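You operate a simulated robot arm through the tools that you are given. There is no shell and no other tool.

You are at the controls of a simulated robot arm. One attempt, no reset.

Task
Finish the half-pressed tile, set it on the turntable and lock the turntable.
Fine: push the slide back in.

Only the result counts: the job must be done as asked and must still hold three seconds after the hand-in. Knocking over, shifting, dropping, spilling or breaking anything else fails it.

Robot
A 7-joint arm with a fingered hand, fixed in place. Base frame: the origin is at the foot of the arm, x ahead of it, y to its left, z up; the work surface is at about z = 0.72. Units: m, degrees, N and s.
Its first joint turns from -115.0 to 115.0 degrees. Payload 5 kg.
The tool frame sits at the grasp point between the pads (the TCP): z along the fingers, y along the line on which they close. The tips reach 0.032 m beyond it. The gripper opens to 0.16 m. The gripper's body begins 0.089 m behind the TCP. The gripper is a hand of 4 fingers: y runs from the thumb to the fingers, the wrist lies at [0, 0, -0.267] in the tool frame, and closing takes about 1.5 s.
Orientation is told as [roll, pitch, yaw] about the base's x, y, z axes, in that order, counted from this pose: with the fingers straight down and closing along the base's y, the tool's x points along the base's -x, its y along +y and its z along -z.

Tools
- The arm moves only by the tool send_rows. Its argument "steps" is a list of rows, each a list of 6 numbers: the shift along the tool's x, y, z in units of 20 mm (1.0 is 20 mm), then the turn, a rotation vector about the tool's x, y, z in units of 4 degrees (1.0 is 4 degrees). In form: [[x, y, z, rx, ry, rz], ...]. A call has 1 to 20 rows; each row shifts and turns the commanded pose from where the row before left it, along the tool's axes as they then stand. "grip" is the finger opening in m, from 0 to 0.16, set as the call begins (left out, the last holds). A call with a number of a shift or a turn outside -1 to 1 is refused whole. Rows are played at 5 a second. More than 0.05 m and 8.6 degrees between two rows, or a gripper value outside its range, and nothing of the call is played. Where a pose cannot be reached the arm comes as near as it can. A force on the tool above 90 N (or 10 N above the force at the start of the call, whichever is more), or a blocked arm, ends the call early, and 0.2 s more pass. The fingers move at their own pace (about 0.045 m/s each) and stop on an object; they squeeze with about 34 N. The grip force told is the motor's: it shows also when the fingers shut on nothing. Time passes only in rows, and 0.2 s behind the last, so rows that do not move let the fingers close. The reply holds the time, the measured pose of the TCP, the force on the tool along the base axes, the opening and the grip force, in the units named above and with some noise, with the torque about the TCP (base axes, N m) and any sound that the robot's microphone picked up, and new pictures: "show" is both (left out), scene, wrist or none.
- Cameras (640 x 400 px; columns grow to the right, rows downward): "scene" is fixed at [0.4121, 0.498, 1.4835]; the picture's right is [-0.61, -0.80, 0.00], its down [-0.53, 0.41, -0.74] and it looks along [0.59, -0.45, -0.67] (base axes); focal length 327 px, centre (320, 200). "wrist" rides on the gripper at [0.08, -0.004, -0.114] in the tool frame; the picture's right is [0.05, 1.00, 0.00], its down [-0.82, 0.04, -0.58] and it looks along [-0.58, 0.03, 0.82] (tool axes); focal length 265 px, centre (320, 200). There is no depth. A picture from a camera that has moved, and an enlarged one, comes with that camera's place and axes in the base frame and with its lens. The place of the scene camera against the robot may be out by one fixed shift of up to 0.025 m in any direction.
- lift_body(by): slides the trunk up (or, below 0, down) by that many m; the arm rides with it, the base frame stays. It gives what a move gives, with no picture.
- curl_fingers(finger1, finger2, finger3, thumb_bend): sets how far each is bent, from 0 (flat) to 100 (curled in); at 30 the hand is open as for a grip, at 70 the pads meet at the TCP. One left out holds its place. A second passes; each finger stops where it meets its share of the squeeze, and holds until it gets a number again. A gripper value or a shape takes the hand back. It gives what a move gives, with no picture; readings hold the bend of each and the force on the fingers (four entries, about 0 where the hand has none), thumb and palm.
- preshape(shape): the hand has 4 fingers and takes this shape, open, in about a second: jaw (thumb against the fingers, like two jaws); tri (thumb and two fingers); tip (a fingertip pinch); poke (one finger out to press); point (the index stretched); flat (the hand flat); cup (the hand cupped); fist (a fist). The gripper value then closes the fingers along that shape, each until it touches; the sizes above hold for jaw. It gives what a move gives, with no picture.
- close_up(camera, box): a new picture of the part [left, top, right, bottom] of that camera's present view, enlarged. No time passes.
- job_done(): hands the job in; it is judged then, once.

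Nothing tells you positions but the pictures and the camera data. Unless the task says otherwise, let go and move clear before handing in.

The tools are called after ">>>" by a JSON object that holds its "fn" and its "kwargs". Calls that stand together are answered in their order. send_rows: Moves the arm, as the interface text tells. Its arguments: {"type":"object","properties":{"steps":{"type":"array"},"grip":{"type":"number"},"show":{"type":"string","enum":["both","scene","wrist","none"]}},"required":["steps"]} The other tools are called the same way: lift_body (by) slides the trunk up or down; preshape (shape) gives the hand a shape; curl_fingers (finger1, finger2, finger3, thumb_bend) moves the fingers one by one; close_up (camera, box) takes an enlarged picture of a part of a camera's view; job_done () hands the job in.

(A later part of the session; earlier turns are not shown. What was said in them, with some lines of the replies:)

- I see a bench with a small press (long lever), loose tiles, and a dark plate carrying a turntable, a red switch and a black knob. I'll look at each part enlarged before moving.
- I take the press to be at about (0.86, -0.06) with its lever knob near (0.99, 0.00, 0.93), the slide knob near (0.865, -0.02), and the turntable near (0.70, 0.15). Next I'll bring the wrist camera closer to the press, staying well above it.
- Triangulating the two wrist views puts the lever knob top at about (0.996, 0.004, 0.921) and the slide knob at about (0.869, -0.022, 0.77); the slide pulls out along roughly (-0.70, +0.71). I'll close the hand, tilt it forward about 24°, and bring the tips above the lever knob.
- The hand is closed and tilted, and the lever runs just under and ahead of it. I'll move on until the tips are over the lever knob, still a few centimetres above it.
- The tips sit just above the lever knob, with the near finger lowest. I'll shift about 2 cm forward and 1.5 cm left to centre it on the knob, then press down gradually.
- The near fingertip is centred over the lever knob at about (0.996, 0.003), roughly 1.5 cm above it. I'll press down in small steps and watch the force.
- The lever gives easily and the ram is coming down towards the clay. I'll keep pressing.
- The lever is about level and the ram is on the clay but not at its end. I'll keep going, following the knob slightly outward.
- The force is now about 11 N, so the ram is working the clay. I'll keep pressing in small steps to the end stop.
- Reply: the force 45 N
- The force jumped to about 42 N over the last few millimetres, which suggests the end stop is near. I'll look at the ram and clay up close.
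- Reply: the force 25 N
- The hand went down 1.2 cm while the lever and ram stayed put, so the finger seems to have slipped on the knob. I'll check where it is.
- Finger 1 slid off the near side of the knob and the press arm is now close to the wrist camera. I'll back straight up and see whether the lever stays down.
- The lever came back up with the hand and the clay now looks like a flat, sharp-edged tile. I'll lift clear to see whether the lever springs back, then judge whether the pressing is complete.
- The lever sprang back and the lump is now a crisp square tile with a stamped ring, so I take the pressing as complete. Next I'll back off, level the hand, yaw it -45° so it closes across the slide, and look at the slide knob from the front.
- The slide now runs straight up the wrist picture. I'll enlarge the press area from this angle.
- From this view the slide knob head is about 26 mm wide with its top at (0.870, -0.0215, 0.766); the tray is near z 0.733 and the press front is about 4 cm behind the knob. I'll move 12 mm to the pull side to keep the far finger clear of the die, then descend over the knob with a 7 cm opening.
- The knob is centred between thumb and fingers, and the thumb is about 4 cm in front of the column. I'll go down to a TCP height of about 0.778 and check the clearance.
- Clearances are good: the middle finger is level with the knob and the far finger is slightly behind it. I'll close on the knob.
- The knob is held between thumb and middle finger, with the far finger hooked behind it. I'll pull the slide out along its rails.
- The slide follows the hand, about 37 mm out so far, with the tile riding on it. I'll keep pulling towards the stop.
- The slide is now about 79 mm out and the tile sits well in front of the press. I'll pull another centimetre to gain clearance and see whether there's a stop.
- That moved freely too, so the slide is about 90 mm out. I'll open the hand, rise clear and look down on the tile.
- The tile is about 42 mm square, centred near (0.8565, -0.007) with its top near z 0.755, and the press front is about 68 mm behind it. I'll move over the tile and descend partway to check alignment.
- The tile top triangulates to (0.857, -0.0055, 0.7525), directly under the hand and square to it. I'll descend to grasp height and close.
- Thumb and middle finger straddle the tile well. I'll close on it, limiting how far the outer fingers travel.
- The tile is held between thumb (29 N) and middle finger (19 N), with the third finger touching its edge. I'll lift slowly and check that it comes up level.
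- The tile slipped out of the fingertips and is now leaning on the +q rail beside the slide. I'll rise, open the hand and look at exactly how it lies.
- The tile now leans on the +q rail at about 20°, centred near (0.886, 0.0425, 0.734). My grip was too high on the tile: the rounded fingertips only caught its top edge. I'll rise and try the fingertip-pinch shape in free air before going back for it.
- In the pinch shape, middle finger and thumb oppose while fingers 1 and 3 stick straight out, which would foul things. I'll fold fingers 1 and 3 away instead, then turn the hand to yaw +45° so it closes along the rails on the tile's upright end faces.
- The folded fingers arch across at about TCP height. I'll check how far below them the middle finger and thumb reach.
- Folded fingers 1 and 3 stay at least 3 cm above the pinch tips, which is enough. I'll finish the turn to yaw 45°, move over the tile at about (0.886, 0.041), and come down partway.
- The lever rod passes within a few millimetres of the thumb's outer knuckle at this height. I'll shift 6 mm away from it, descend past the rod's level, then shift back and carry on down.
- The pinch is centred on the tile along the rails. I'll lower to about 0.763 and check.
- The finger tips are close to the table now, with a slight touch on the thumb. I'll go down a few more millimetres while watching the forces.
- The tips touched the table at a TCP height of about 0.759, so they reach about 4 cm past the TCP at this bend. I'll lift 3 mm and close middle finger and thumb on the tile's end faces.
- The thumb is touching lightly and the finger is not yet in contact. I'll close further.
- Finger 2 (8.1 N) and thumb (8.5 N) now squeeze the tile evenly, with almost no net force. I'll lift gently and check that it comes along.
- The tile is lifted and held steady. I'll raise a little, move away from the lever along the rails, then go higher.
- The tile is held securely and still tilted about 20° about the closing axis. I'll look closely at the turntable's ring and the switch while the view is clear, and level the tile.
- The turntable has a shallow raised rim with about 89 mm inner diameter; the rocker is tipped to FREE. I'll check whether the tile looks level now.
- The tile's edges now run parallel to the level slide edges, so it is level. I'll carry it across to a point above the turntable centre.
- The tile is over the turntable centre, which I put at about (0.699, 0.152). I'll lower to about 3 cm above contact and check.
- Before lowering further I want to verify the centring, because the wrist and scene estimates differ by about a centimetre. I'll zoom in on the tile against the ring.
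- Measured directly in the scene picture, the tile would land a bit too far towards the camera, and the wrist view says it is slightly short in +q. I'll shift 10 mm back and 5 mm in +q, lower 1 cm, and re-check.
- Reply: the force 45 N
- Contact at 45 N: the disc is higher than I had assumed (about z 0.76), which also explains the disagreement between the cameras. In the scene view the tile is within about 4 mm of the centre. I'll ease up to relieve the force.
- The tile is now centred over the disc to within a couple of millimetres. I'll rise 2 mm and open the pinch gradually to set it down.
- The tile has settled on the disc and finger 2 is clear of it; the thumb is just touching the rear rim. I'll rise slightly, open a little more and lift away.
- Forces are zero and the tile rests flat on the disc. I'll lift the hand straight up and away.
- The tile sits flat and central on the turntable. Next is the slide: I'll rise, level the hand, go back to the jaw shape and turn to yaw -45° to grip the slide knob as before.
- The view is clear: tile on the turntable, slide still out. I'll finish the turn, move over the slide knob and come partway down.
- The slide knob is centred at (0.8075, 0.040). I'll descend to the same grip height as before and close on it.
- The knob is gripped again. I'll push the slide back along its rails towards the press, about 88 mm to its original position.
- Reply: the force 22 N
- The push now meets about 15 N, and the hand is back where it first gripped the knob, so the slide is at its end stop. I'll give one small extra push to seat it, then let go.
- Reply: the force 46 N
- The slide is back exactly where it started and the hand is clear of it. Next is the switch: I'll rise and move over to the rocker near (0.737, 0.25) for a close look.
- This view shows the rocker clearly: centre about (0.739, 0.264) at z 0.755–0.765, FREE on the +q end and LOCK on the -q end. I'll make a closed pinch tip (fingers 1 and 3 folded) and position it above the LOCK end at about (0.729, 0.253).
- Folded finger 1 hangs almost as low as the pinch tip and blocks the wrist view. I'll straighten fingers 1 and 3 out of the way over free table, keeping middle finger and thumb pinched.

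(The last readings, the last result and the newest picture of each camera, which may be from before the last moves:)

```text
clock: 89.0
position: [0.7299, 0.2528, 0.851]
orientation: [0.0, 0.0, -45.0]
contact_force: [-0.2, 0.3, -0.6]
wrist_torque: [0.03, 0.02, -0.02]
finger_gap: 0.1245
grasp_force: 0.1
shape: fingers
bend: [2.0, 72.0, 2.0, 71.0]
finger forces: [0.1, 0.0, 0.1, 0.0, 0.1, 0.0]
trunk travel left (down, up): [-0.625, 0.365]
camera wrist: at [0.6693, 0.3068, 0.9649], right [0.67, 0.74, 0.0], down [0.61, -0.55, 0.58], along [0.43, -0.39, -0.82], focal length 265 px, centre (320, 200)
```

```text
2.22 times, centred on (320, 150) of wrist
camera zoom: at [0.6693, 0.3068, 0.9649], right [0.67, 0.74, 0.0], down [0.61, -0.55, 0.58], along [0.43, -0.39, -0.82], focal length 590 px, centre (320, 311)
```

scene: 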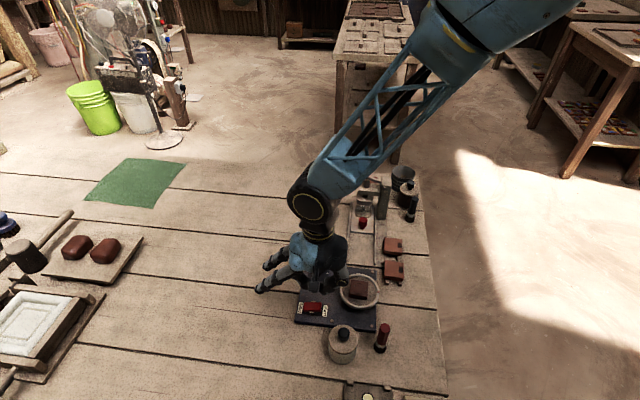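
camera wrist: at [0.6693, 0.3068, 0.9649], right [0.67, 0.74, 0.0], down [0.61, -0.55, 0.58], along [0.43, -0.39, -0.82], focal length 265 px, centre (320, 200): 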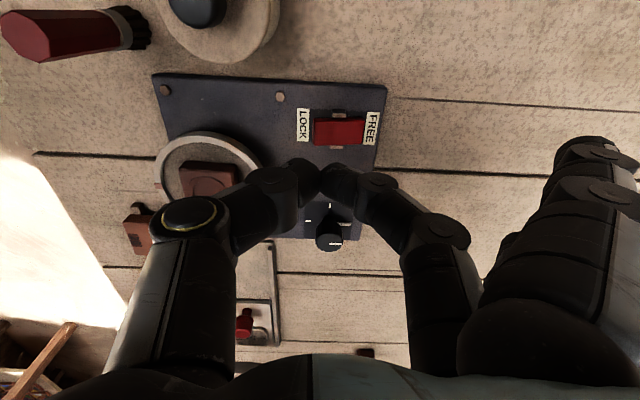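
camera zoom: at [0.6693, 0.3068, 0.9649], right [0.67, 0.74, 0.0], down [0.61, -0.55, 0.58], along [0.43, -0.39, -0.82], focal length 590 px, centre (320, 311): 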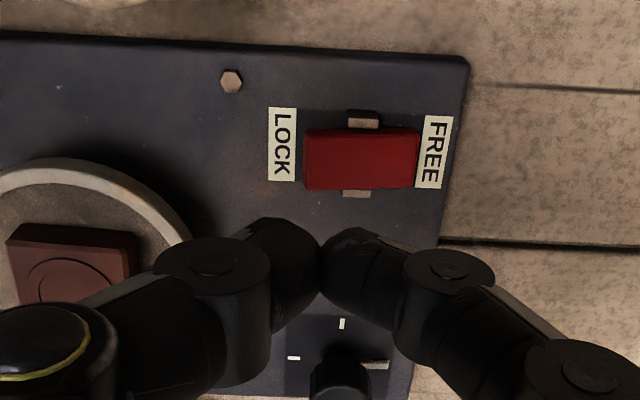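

The pinch tip is now clearly visible and lines up with the LOCK half of the rocker. I'll shift 4 mm to centre it across the rocker, then descend to just above it.

>>> {"fn": "send_rows", "kwargs": {"steps": [[0.2, -0.03, 0, 0, 0, 0], [0, 0, 1, 0, 0, 0], [0, 0, 0.9, 0, 0, 0]]}}

>>> {"fn": "close_up", "kwargs": {"camera": "scene", "box": [295, 265, 355, 325]}}

>>> {"fn": "close_up", "kwargs": {"camera": "wrist", "box": [220, 60, 420, 240]}}

```text
clock: 89.8
position: [0.7274, 0.2573, 0.812]
orientation: [0.0, 0.0, -44.9]
contact_force: [0.0, -0.2, 0.1]
wrist_torque: [-0.01, 0.01, -0.02]
finger_gap: 0.1248
grasp_force: 0.0
shape: fingers
bend: [2.0, 72.0, 2.0, 71.0]
finger forces: [0.1, 0.0, 0.1, 0.0, 0.0, 0.0]
trunk travel left (down, up): [-0.625, 0.365]
camera wrist: at [0.6671, 0.3104, 0.9248], right [0.67, 0.74, 0.0], down [0.61, -0.55, 0.58], along [0.43, -0.39, -0.82], focal length 265 px, centre (320, 200)
```

scene: 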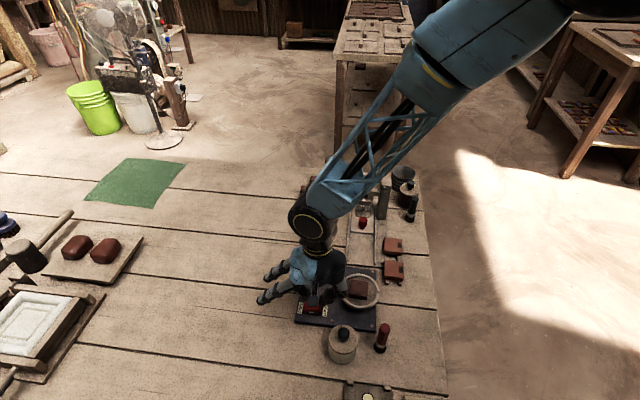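
wrist: 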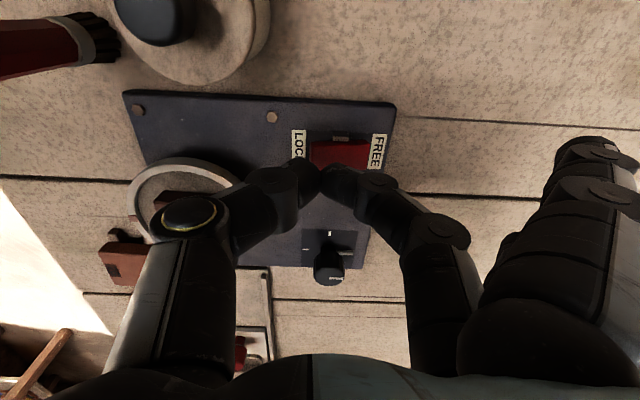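

```text
6.67 times, centred on (325, 295) of scene
camera zoom: at [0.4121, 0.498, 1.4835], right [-0.61, -0.8, 0.0], down [-0.53, 0.41, -0.74], along [0.59, -0.45, -0.67], focal length 2181 px, centre (287, -433)
```

zoom: 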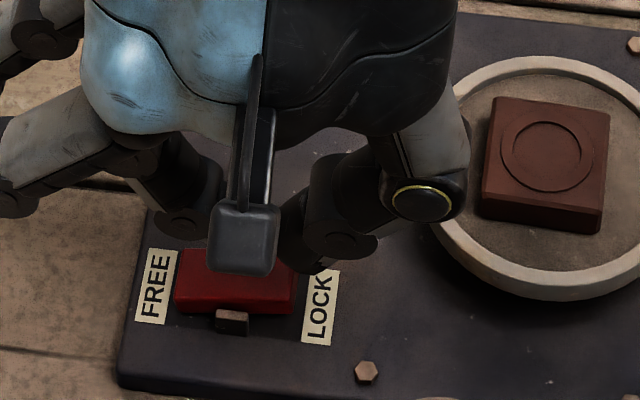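

```text
2.22 times, centred on (320, 150) of wrist
camera zoom: at [0.6671, 0.3104, 0.9248], right [0.67, 0.74, 0.0], down [0.61, -0.55, 0.58], along [0.43, -0.39, -0.82], focal length 590 px, centre (320, 311)
```

zoom: 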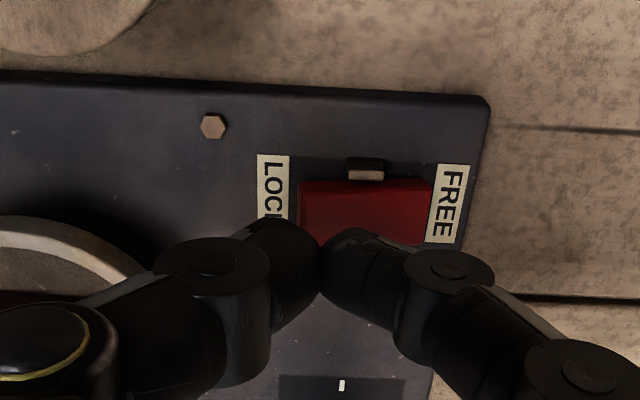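

The tip is over the LOCK half, roughly 1–2 cm above it. I'll press down in small steps.

>>> {"fn": "send_rows", "kwargs": {"steps": [[0, 0, 0.25, 0, 0, 0], [0, 0, 0.25, 0, 0, 0]], "show": "none"}}

>>> {"fn": "send_rows", "kwargs": {"steps": [[0, 0, 0.2, 0, 0, 0]], "show": "none"}}

>>> {"fn": "close_up", "kwargs": {"camera": "scene", "box": [295, 280, 345, 320]}}

```text
clock: 90.4
position: [0.7271, 0.2568, 0.803]
orientation: [-0.1, 0.0, -44.8]
contact_force: [0.0, -0.1, 1.0]
wrist_torque: [0.0, -0.01, -0.01]
finger_gap: 0.1244
grasp_force: 0.1
shape: fingers
bend: [2.0, 72.0, 2.0, 71.0]
finger forces: [0.0, 0.1, 0.0, 0.0, 0.0, 0.0]
trunk travel left (down, up): [-0.625, 0.365]
```

```text
clock: 90.8
position: [0.7261, 0.2556, 0.7981]
orientation: [0.0, -0.1, -44.9]
contact_force: [0.1, -0.8, -0.3]
wrist_torque: [0.02, -0.02, 0.0]
finger_gap: 0.1247
grasp_force: 0.1
shape: fingers
bend: [2.0, 72.0, 2.0, 71.0]
finger forces: [0.1, 0.0, 0.0, 0.1, 0.0, 0.0]
trunk travel left (down, up): [-0.625, 0.365]
```

```text
10.00 times, centred on (320, 300) of scene
camera zoom: at [0.4121, 0.498, 1.4835], right [-0.61, -0.8, 0.0], down [-0.53, 0.41, -0.74], along [0.59, -0.45, -0.67], focal length 3272 px, centre (320, -800)
```

zoom: 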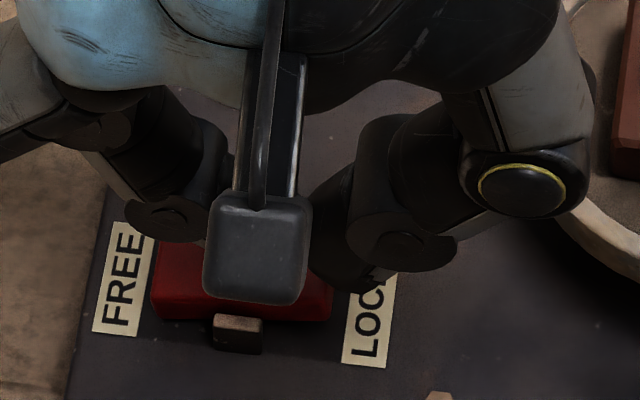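

The thumb tip is just beyond the LOCK end and finger 2 is partly over the pivot. I'll shift 4 mm towards LOCK so finger 2 bears only on the LOCK half, then continue down.

>>> {"fn": "send_rows", "kwargs": {"steps": [[0.05, -0.2, 0, 0, 0, 0], [0, 0, 0.2, 0, 0, 0]], "show": "none"}}

>>> {"fn": "send_rows", "kwargs": {"steps": [[0, 0, 0.2, 0, 0, 0]]}}

>>> {"fn": "close_up", "kwargs": {"camera": "wrist", "box": [220, 80, 420, 240]}}

>>> {"fn": "close_up", "kwargs": {"camera": "scene", "box": [295, 280, 345, 320]}}

```text
clock: 91.4
position: [0.7242, 0.2525, 0.7951]
orientation: [0.0, 0.0, -45.0]
contact_force: [-0.8, 0.4, 1.0]
wrist_torque: [0.0, -0.01, 0.04]
finger_gap: 0.1246
grasp_force: 0.1
shape: fingers
bend: [2.0, 72.0, 2.0, 71.0]
finger forces: [0.0, 0.0, 0.0, 0.1, 0.0, 0.0]
trunk travel left (down, up): [-0.625, 0.365]
```

```text
clock: 91.8
position: [0.7246, 0.2541, 0.7904]
orientation: [0.0, 0.0, -45.1]
contact_force: [0.7, 0.9, -0.3]
wrist_torque: [-0.01, 0.01, 0.03]
finger_gap: 0.1245
grasp_force: 0.0
shape: fingers
bend: [2.0, 72.0, 2.0, 71.0]
finger forces: [0.0, 0.1, 0.0, 0.1, 0.0, 0.1]
trunk travel left (down, up): [-0.625, 0.365]
camera wrist: at [0.6636, 0.3077, 0.9042], right [0.67, 0.74, 0.0], down [0.61, -0.55, 0.58], along [0.43, -0.39, -0.82], focal length 265 px, centre (320, 200)
```

scene: 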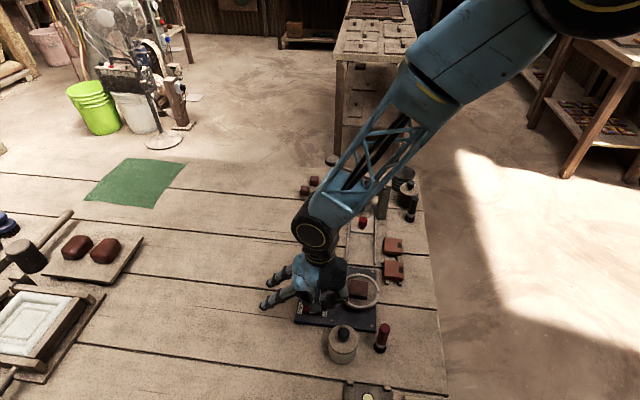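
wrist: 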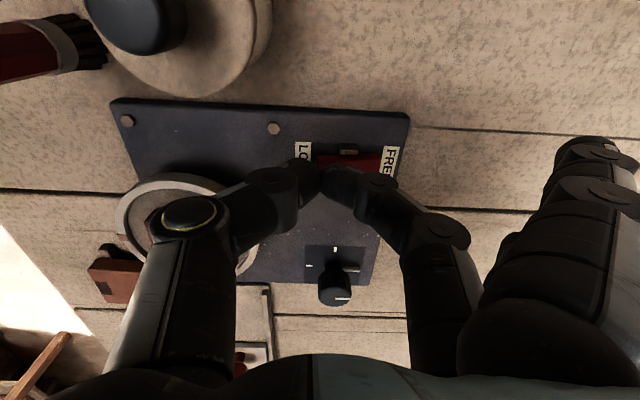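

```text
2.50 times, centred on (320, 160) of wrist
camera zoom: at [0.6636, 0.3077, 0.9042], right [0.67, 0.74, 0.0], down [0.61, -0.55, 0.58], along [0.43, -0.39, -0.82], focal length 664 px, centre (320, 300)
```

zoom: 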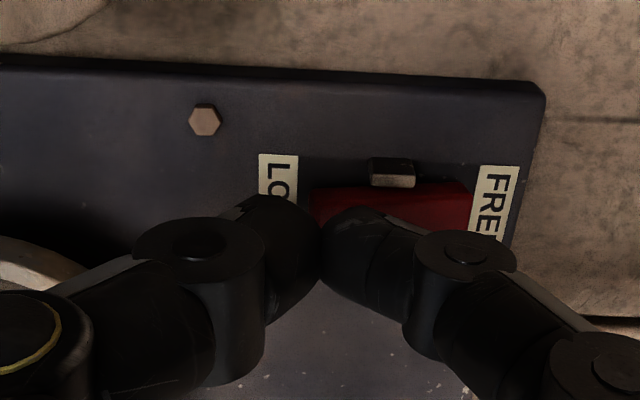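

```text
10.00 times, centred on (320, 300) of scene
camera zoom: at [0.4121, 0.498, 1.4835], right [-0.61, -0.8, 0.0], down [-0.53, 0.41, -0.74], along [0.59, -0.45, -0.67], focal length 3272 px, centre (320, -800)
```

zoom: 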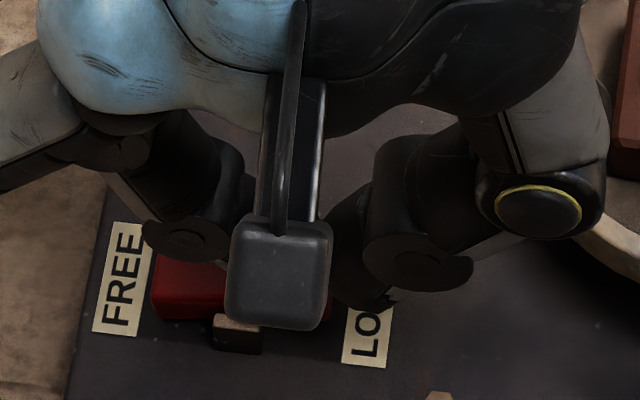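

No contact yet, and finger 2 is well placed over the LOCK half. I'll continue down in small steps.

>>> {"fn": "send_rows", "kwargs": {"steps": [[0, 0, 0.2, 0, 0, 0]], "show": "none"}}

>>> {"fn": "send_rows", "kwargs": {"steps": [[0, 0, 0.15, 0, 0, 0]], "show": "none"}}

>>> {"fn": "close_up", "kwargs": {"camera": "wrist", "box": [220, 80, 420, 240]}}

```text
clock: 92.2
position: [0.722, 0.2537, 0.7871]
orientation: [0.1, 0.1, -44.9]
contact_force: [-0.2, 0.1, -0.3]
wrist_torque: [0.01, -0.01, 0.03]
finger_gap: 0.1244
grasp_force: 0.0
shape: fingers
bend: [2.0, 72.0, 2.0, 71.0]
finger forces: [0.0, 0.0, 0.1, 0.0, 0.0, 0.1]
trunk travel left (down, up): [-0.625, 0.365]
```

```text
clock: 92.6
position: [0.7228, 0.2536, 0.7831]
orientation: [0.1, 0.0, -45.0]
contact_force: [0.2, -0.5, 1.3]
wrist_torque: [0.01, -0.01, 0.01]
finger_gap: 0.1244
grasp_force: 0.0
shape: fingers
bend: [2.0, 72.0, 2.0, 71.0]
finger forces: [0.1, 0.0, 0.0, 0.0, 0.0, 0.0]
trunk travel left (down, up): [-0.625, 0.365]
```

```text
2.50 times, centred on (320, 160) of wrist
camera zoom: at [0.6627, 0.3078, 0.8971], right [0.67, 0.74, 0.0], down [0.61, -0.55, 0.58], along [0.43, -0.39, -0.82], focal length 664 px, centre (320, 300)
```

zoom: 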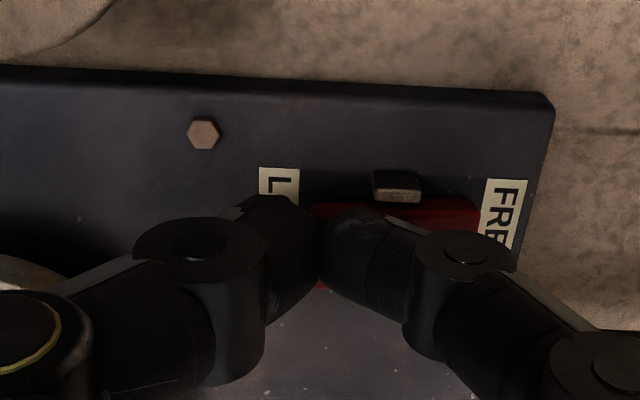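

Still no contact; the tip is centred across the rocker. I'll keep lowering.

>>> {"fn": "send_rows", "kwargs": {"steps": [[0, 0, 0.2, 0, 0, 0]], "show": "none"}}

>>> {"fn": "send_rows", "kwargs": {"steps": [[0, 0, 0.2, 0, 0, 0]], "show": "none"}}

>>> {"fn": "close_up", "kwargs": {"camera": "wrist", "box": [220, 80, 420, 240]}}

>>> {"fn": "close_up", "kwargs": {"camera": "scene", "box": [295, 280, 345, 320]}}

```text
clock: 93.0
position: [0.7226, 0.2531, 0.7799]
orientation: [0.0, 0.1, -45.0]
contact_force: [-0.1, 0.8, -0.4]
wrist_torque: [-0.01, 0.03, -0.01]
finger_gap: 0.1248
grasp_force: 0.0
shape: fingers
bend: [2.0, 72.0, 2.0, 71.0]
finger forces: [0.0, 0.0, 0.0, 0.0, 0.0, 0.1]
trunk travel left (down, up): [-0.625, 0.365]
```

```text
clock: 93.4
position: [0.7229, 0.2533, 0.7765]
orientation: [0.1, 0.0, -44.9]
contact_force: [-0.7, 0.9, 7.7]
wrist_torque: [0.06, -0.03, 0.02]
finger_gap: 0.1246
grasp_force: 0.0
shape: fingers
bend: [2.0, 72.0, 2.0, 71.0]
finger forces: [0.0, 0.0, 0.0, 0.0, 0.0, 0.0]
trunk travel left (down, up): [-0.625, 0.365]
```

```text
2.50 times, centred on (320, 160) of wrist
camera zoom: at [0.663, 0.3078, 0.8905], right [0.67, 0.74, 0.0], down [0.61, -0.55, 0.58], along [0.43, -0.39, -0.82], focal length 664 px, centre (320, 300)
```

zoom: 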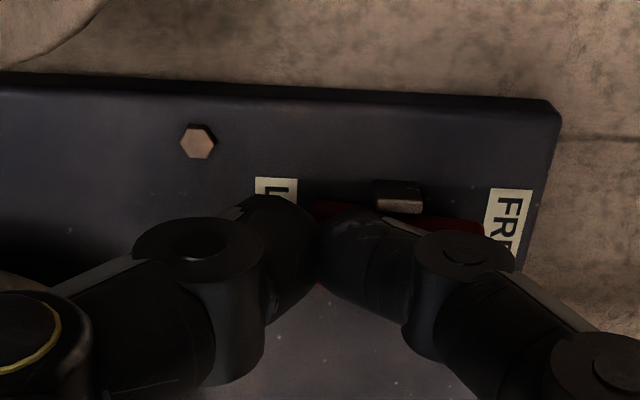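

```text
10.00 times, centred on (320, 300) of scene
camera zoom: at [0.4121, 0.498, 1.4835], right [-0.61, -0.8, 0.0], down [-0.53, 0.41, -0.74], along [0.59, -0.45, -0.67], focal length 3272 px, centre (320, -800)
```

zoom: 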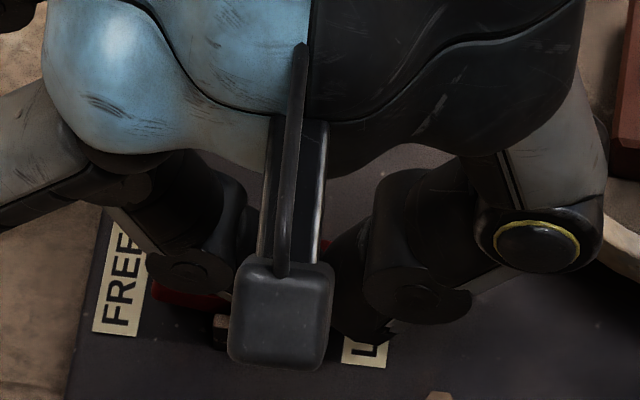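

First contact at about 8 N, close to the tool axis. I'll press further in small steps and watch for the rocker to tip.

>>> {"fn": "send_rows", "kwargs": {"steps": [[0, 0, 0.15, 0, 0, 0]], "show": "none"}}

>>> {"fn": "send_rows", "kwargs": {"steps": [[0, 0, 0.15, 0, 0, 0]], "show": "none"}}

>>> {"fn": "close_up", "kwargs": {"camera": "wrist", "box": [220, 80, 420, 240]}}

>>> {"fn": "close_up", "kwargs": {"camera": "scene", "box": [285, 270, 365, 330]}}

```text
clock: 93.8
position: [0.7235, 0.254, 0.7757]
orientation: [0.2, -0.2, -44.9]
contact_force: [2.0, 1.9, 18.2]
wrist_torque: [0.1, -0.1, -0.01]
finger_gap: 0.1246
grasp_force: 11.3
shape: fingers
bend: [2.0, 73.0, 2.0, 71.0]
finger forces: [0.0, 22.4, 0.1, 0.0, 0.1, 0.0]
trunk travel left (down, up): [-0.625, 0.365]
```

```text
clock: 94.2
position: [0.7243, 0.2551, 0.7744]
orientation: [0.2, -0.1, -44.9]
contact_force: [2.4, 2.8, 32.1]
wrist_torque: [0.13, -0.15, -0.01]
finger_gap: 0.1253
grasp_force: 18.2
shape: fingers
bend: [2.0, 75.0, 2.0, 72.0]
finger forces: [0.0, 36.6, 0.1, 0.0, 0.1, 0.0]
trunk travel left (down, up): [-0.625, 0.365]
```

```text
2.50 times, centred on (320, 160) of wrist
camera zoom: at [0.6629, 0.3077, 0.8861], right [0.67, 0.74, 0.0], down [0.6, -0.55, 0.58], along [0.43, -0.38, -0.82], focal length 664 px, centre (320, 300)
```

zoom: 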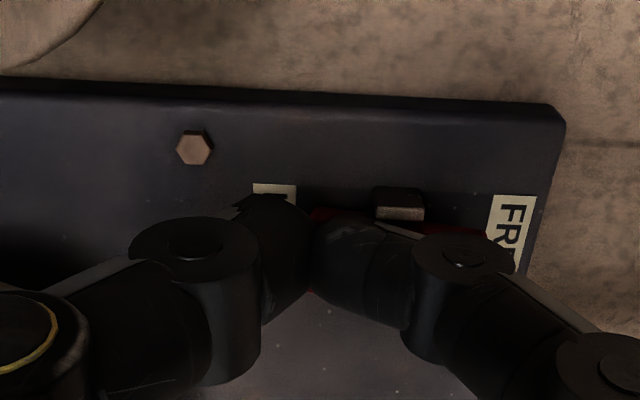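

```text
6.67 times, centred on (325, 300) of scene
camera zoom: at [0.4121, 0.498, 1.4835], right [-0.61, -0.8, 0.0], down [-0.53, 0.41, -0.74], along [0.59, -0.45, -0.67], focal length 2181 px, centre (287, -467)
```

zoom: 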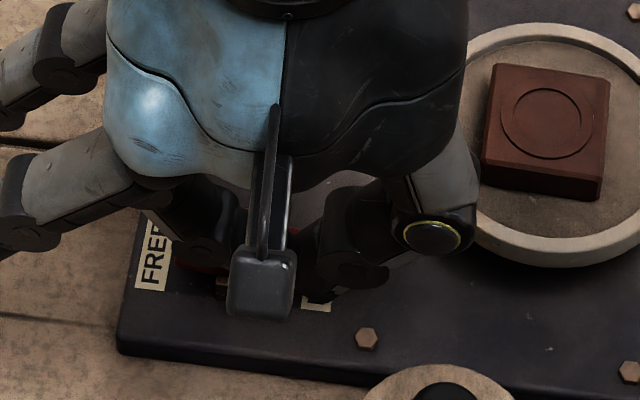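

The force climbed to 32 N with almost no further travel, so the rocker is at a stop. I'll lift off and see which way it sits.

>>> {"fn": "send_rows", "kwargs": {"steps": [[0, 0, -0.5, 0, 0, 0], [0, 0, -1, 0, 0, 0], [0, 0, -1, 0, 0, 0], [0, 0, -1, 0, 0, 0], [0, 0, -1, 0, 0, 0]]}}

>>> {"fn": "close_up", "kwargs": {"camera": "scene", "box": [290, 285, 340, 330]}}

>>> {"fn": "close_up", "kwargs": {"camera": "wrist", "box": [260, 60, 420, 180]}}

```text
clock: 95.4
position: [0.722, 0.254, 0.8587]
orientation: [0.0, 0.0, -45.1]
contact_force: [-0.2, 0.0, -0.9]
wrist_torque: [-0.02, -0.01, -0.01]
finger_gap: 0.125
grasp_force: 0.1
shape: fingers
bend: [2.0, 72.0, 2.0, 71.0]
finger forces: [0.0, 0.0, 0.0, 0.0, 0.0, 0.1]
trunk travel left (down, up): [-0.625, 0.365]
camera wrist: at [0.6618, 0.3077, 0.9727], right [0.67, 0.74, 0.0], down [0.61, -0.55, 0.58], along [0.43, -0.39, -0.82], focal length 265 px, centre (320, 200)
```

scene: 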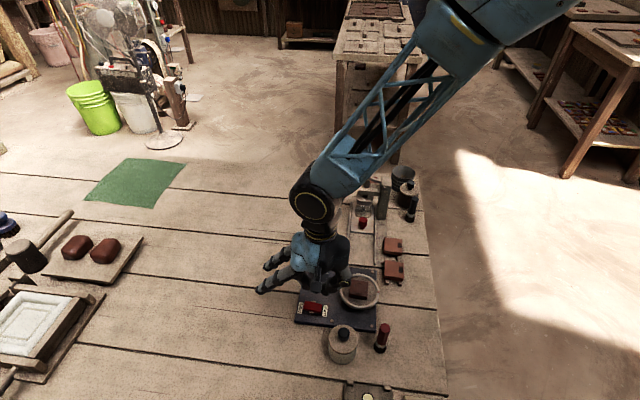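
wrist: 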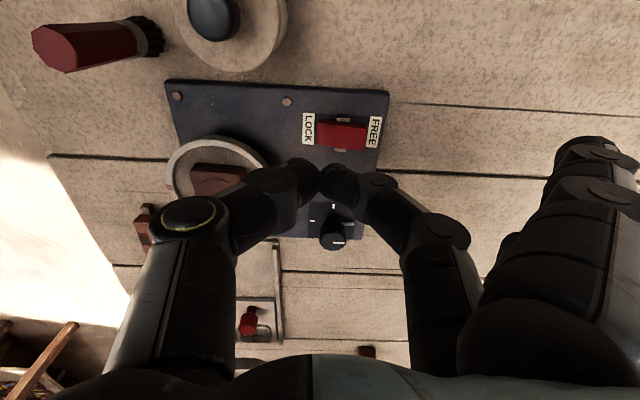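

```text
8.89 times, centred on (315, 308) of scene
camera zoom: at [0.4121, 0.498, 1.4835], right [-0.61, -0.8, 0.0], down [-0.53, 0.41, -0.74], along [0.59, -0.45, -0.67], focal length 2908 px, centre (364, -756)
```

zoom: 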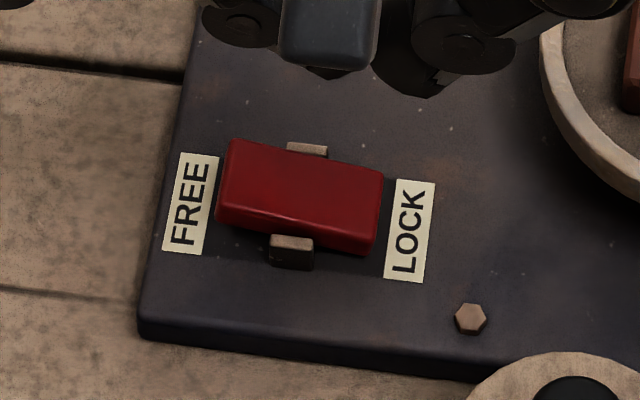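

```text
3.33 times, centred on (340, 120) of wrist
camera zoom: at [0.6618, 0.3077, 0.9727], right [0.67, 0.74, 0.0], down [0.61, -0.55, 0.58], along [0.43, -0.39, -0.82], focal length 885 px, centre (253, 467)
```

zoom: 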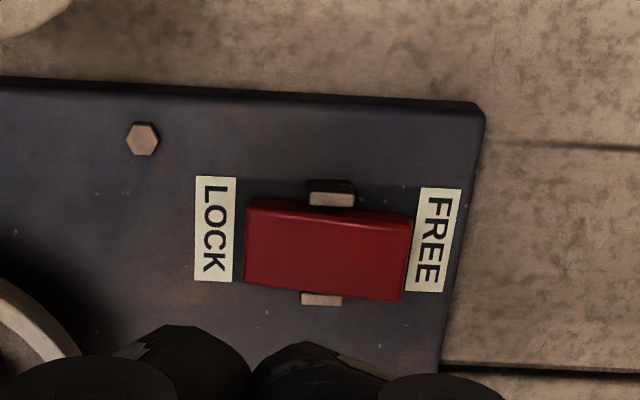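

The rocker has tipped: its FREE end is now up and the LOCK end is down. I'll raise the hand clear and do a final check of everything.

>>> {"fn": "send_rows", "kwargs": {"steps": [[0, 0, -1, 0, 0, 0], [0, 0, -1, 0, 0, 0], [0, 0, -1, 0, 0, 0], [0, 0, -1, 0, 0, 0], [0, 0, -1, 0, 0, 0], [0, 0, -1, 0, 0, 0], [0, 0, -1, 0, 0, 0], [0, 0, -1, 0, 0, 0]], "show": "none"}}

>>> {"fn": "preshape", "kwargs": {"shape": "jaw"}}

>>> {"fn": "send_rows", "kwargs": {"steps": [[0.7, -0.7, 0, 0, 0, 0], [0.7, -0.7, 0, 0, 0, 0], [0.7, -0.7, 0, 0, 0, 0], [0.7, -0.7, 0, 0, 0, 0], [0.7, -0.7, 0, 0, 0, 0], [0.7, -0.7, 0, 0, 0, 0], [0.7, -0.7, 0, 0, 0, 0]]}}

>>> {"fn": "close_up", "kwargs": {"camera": "scene", "box": [285, 160, 445, 260]}}

>>> {"fn": "close_up", "kwargs": {"camera": "scene", "box": [285, 240, 445, 340]}}

>>> {"fn": "close_up", "kwargs": {"camera": "scene", "box": [290, 300, 450, 400]}}

```text
clock: 97.2
position: [0.7234, 0.254, 1.0196]
orientation: [0.0, 0.0, -45.0]
contact_force: [-0.2, -0.5, -0.3]
wrist_torque: [0.0, 0.01, -0.02]
finger_gap: 0.1251
grasp_force: 0.1
shape: fingers
bend: [2.0, 72.0, 2.0, 71.0]
finger forces: [0.0, 0.0, 0.0, 0.1, 0.0, 0.1]
trunk travel left (down, up): [-0.625, 0.365]
```

```text
clock: 98.1
position: [0.7236, 0.2534, 1.0175]
orientation: [0.1, 0.0, -45.0]
contact_force: [0.0, 0.8, 0.0]
wrist_torque: [0.07, -0.01, -0.01]
finger_gap: 0.1592
grasp_force: 0.0
shape: jaw
bend: [31.0, 31.0, 31.0, 30.0]
finger forces: [0.0, 0.0, 0.0, 0.0, 0.0, 0.0]
trunk travel left (down, up): [-0.625, 0.365]
```

```text
clock: 99.7
position: [0.5859, 0.2542, 1.0217]
orientation: [0.1, 0.1, -45.1]
contact_force: [0.2, -0.4, 0.0]
wrist_torque: [0.0, 0.01, 0.02]
finger_gap: 0.1601
grasp_force: 0.1
shape: jaw
bend: [30.0, 30.0, 30.0, 30.0]
finger forces: [0.0, 0.0, 0.0, 0.0, 0.1, 0.1]
trunk travel left (down, up): [-0.625, 0.365]
camera wrist: at [0.5247, 0.3076, 1.1339], right [0.67, 0.74, 0.0], down [0.61, -0.55, 0.58], along [0.43, -0.39, -0.82], focal length 265 px, centre (320, 200)
```

scene: 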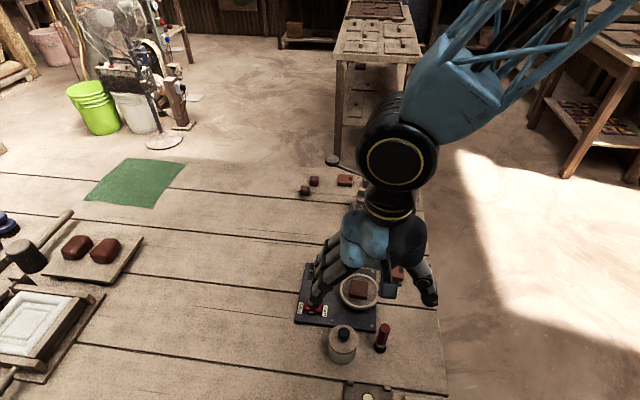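
wrist: 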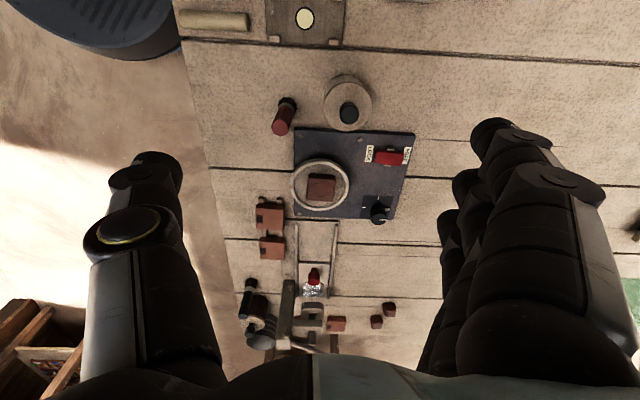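

```text
4.00 times, centred on (365, 210) of scene
camera zoom: at [0.4121, 0.498, 1.4835], right [-0.61, -0.8, 0.0], down [-0.53, 0.41, -0.74], along [0.59, -0.45, -0.67], focal length 1309 px, centre (140, 160)
```

zoom: 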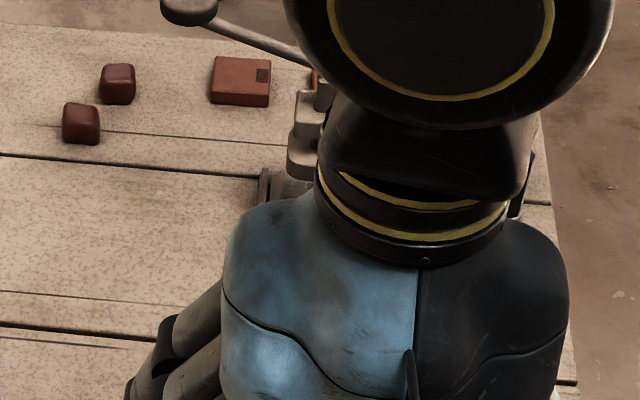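

```text
4.00 times, centred on (365, 290) of scene
camera zoom: at [0.4121, 0.498, 1.4835], right [-0.61, -0.8, 0.0], down [-0.53, 0.41, -0.74], along [0.59, -0.45, -0.67], focal length 1309 px, centre (140, -160)
```

zoom: 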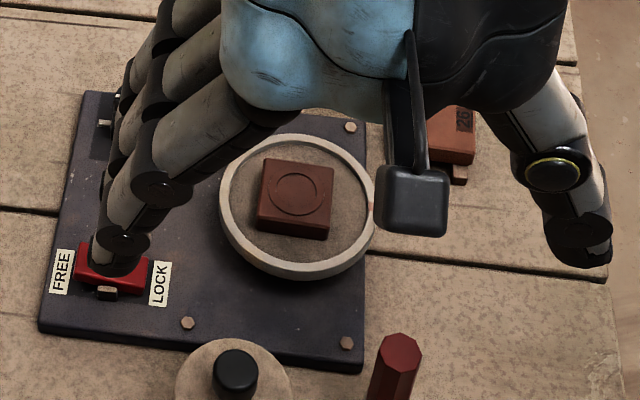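

```text
4.00 times, centred on (370, 350) of scene
camera zoom: at [0.4121, 0.498, 1.4835], right [-0.61, -0.8, 0.0], down [-0.53, 0.41, -0.74], along [0.59, -0.45, -0.67], focal length 1309 px, centre (120, -400)
```

zoom: 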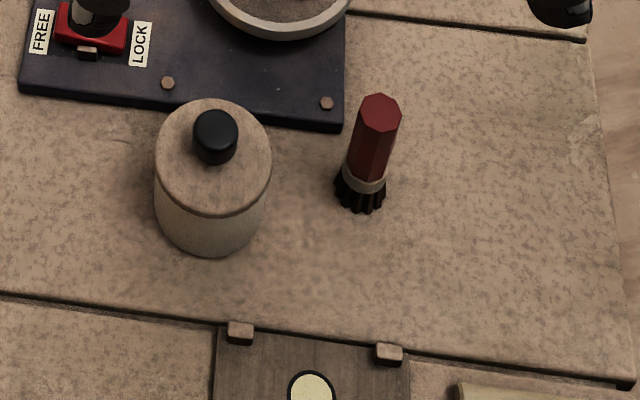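

The hand is well clear. I'll take one more close look from the wrist camera at the press, slide, turntable and switch.

>>> {"fn": "close_up", "kwargs": {"camera": "wrist", "box": [240, 220, 420, 350]}}

>>> {"fn": "close_up", "kwargs": {"camera": "wrist", "box": [270, 110, 430, 230]}}

```text
3.08 times, centred on (330, 285) of wrist
camera zoom: at [0.5247, 0.3076, 1.1339], right [0.67, 0.74, 0.0], down [0.61, -0.55, 0.58], along [0.43, -0.39, -0.82], focal length 817 px, centre (289, -62)
```

zoom: 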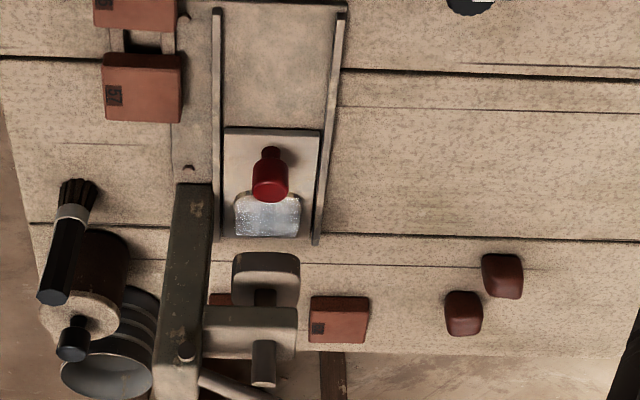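

```text
3.33 times, centred on (350, 170) of wrist
camera zoom: at [0.5247, 0.3076, 1.1339], right [0.67, 0.74, 0.0], down [0.61, -0.55, 0.58], along [0.43, -0.39, -0.82], focal length 885 px, centre (220, 300)
```

zoom: 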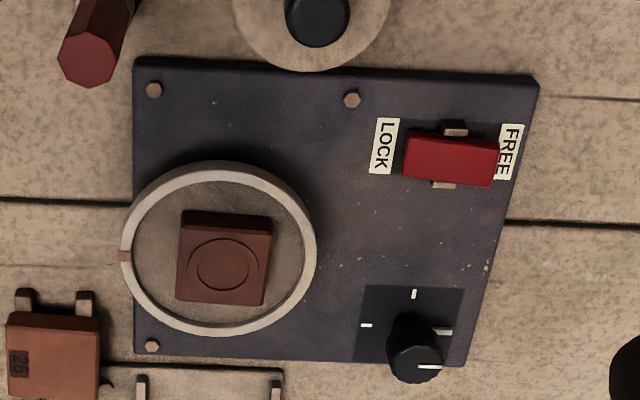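

I pressed the tile and it now lies flat near the centre of the turntable. The slide is back against its stop, the rocker is tipped to LOCK, and nothing else has visibly moved. The hand is clear, so I'm handing in.

>>> {"fn": "job_done", "kwargs": {}}

```text
The job is handed in.
```

The job is handed in. The tile is on the turntable, the slide is back in, and the turntable switch is set to LOCK. I don't have the verdict.

- **Tile:** I pushed the lever down until the force rose sharply. The lump came out as a sharp-edged square tile with a stamped ring. My fingertip slipped off the knob at the end of that stroke, but the ram had already stopped moving.
- **Slip:** the tile slid out of my first grip and ended up leaning on a slide rail beside the press. I picked it up again and it showed no visible damage. If a drop of the tile itself counts against the job, that is the risk.
- **Turntable:** the tile lies flat near the centre, inside the rim. It fell about a centimetre when I let go.
- **Slide:** it is against its stop, in the same place as at the start.
- **Switch:** the LOCK end is down and the FREE end is up.

I saw nothing else moved or knocked over in the final pictures, and the hand was open and clear when I handed in.
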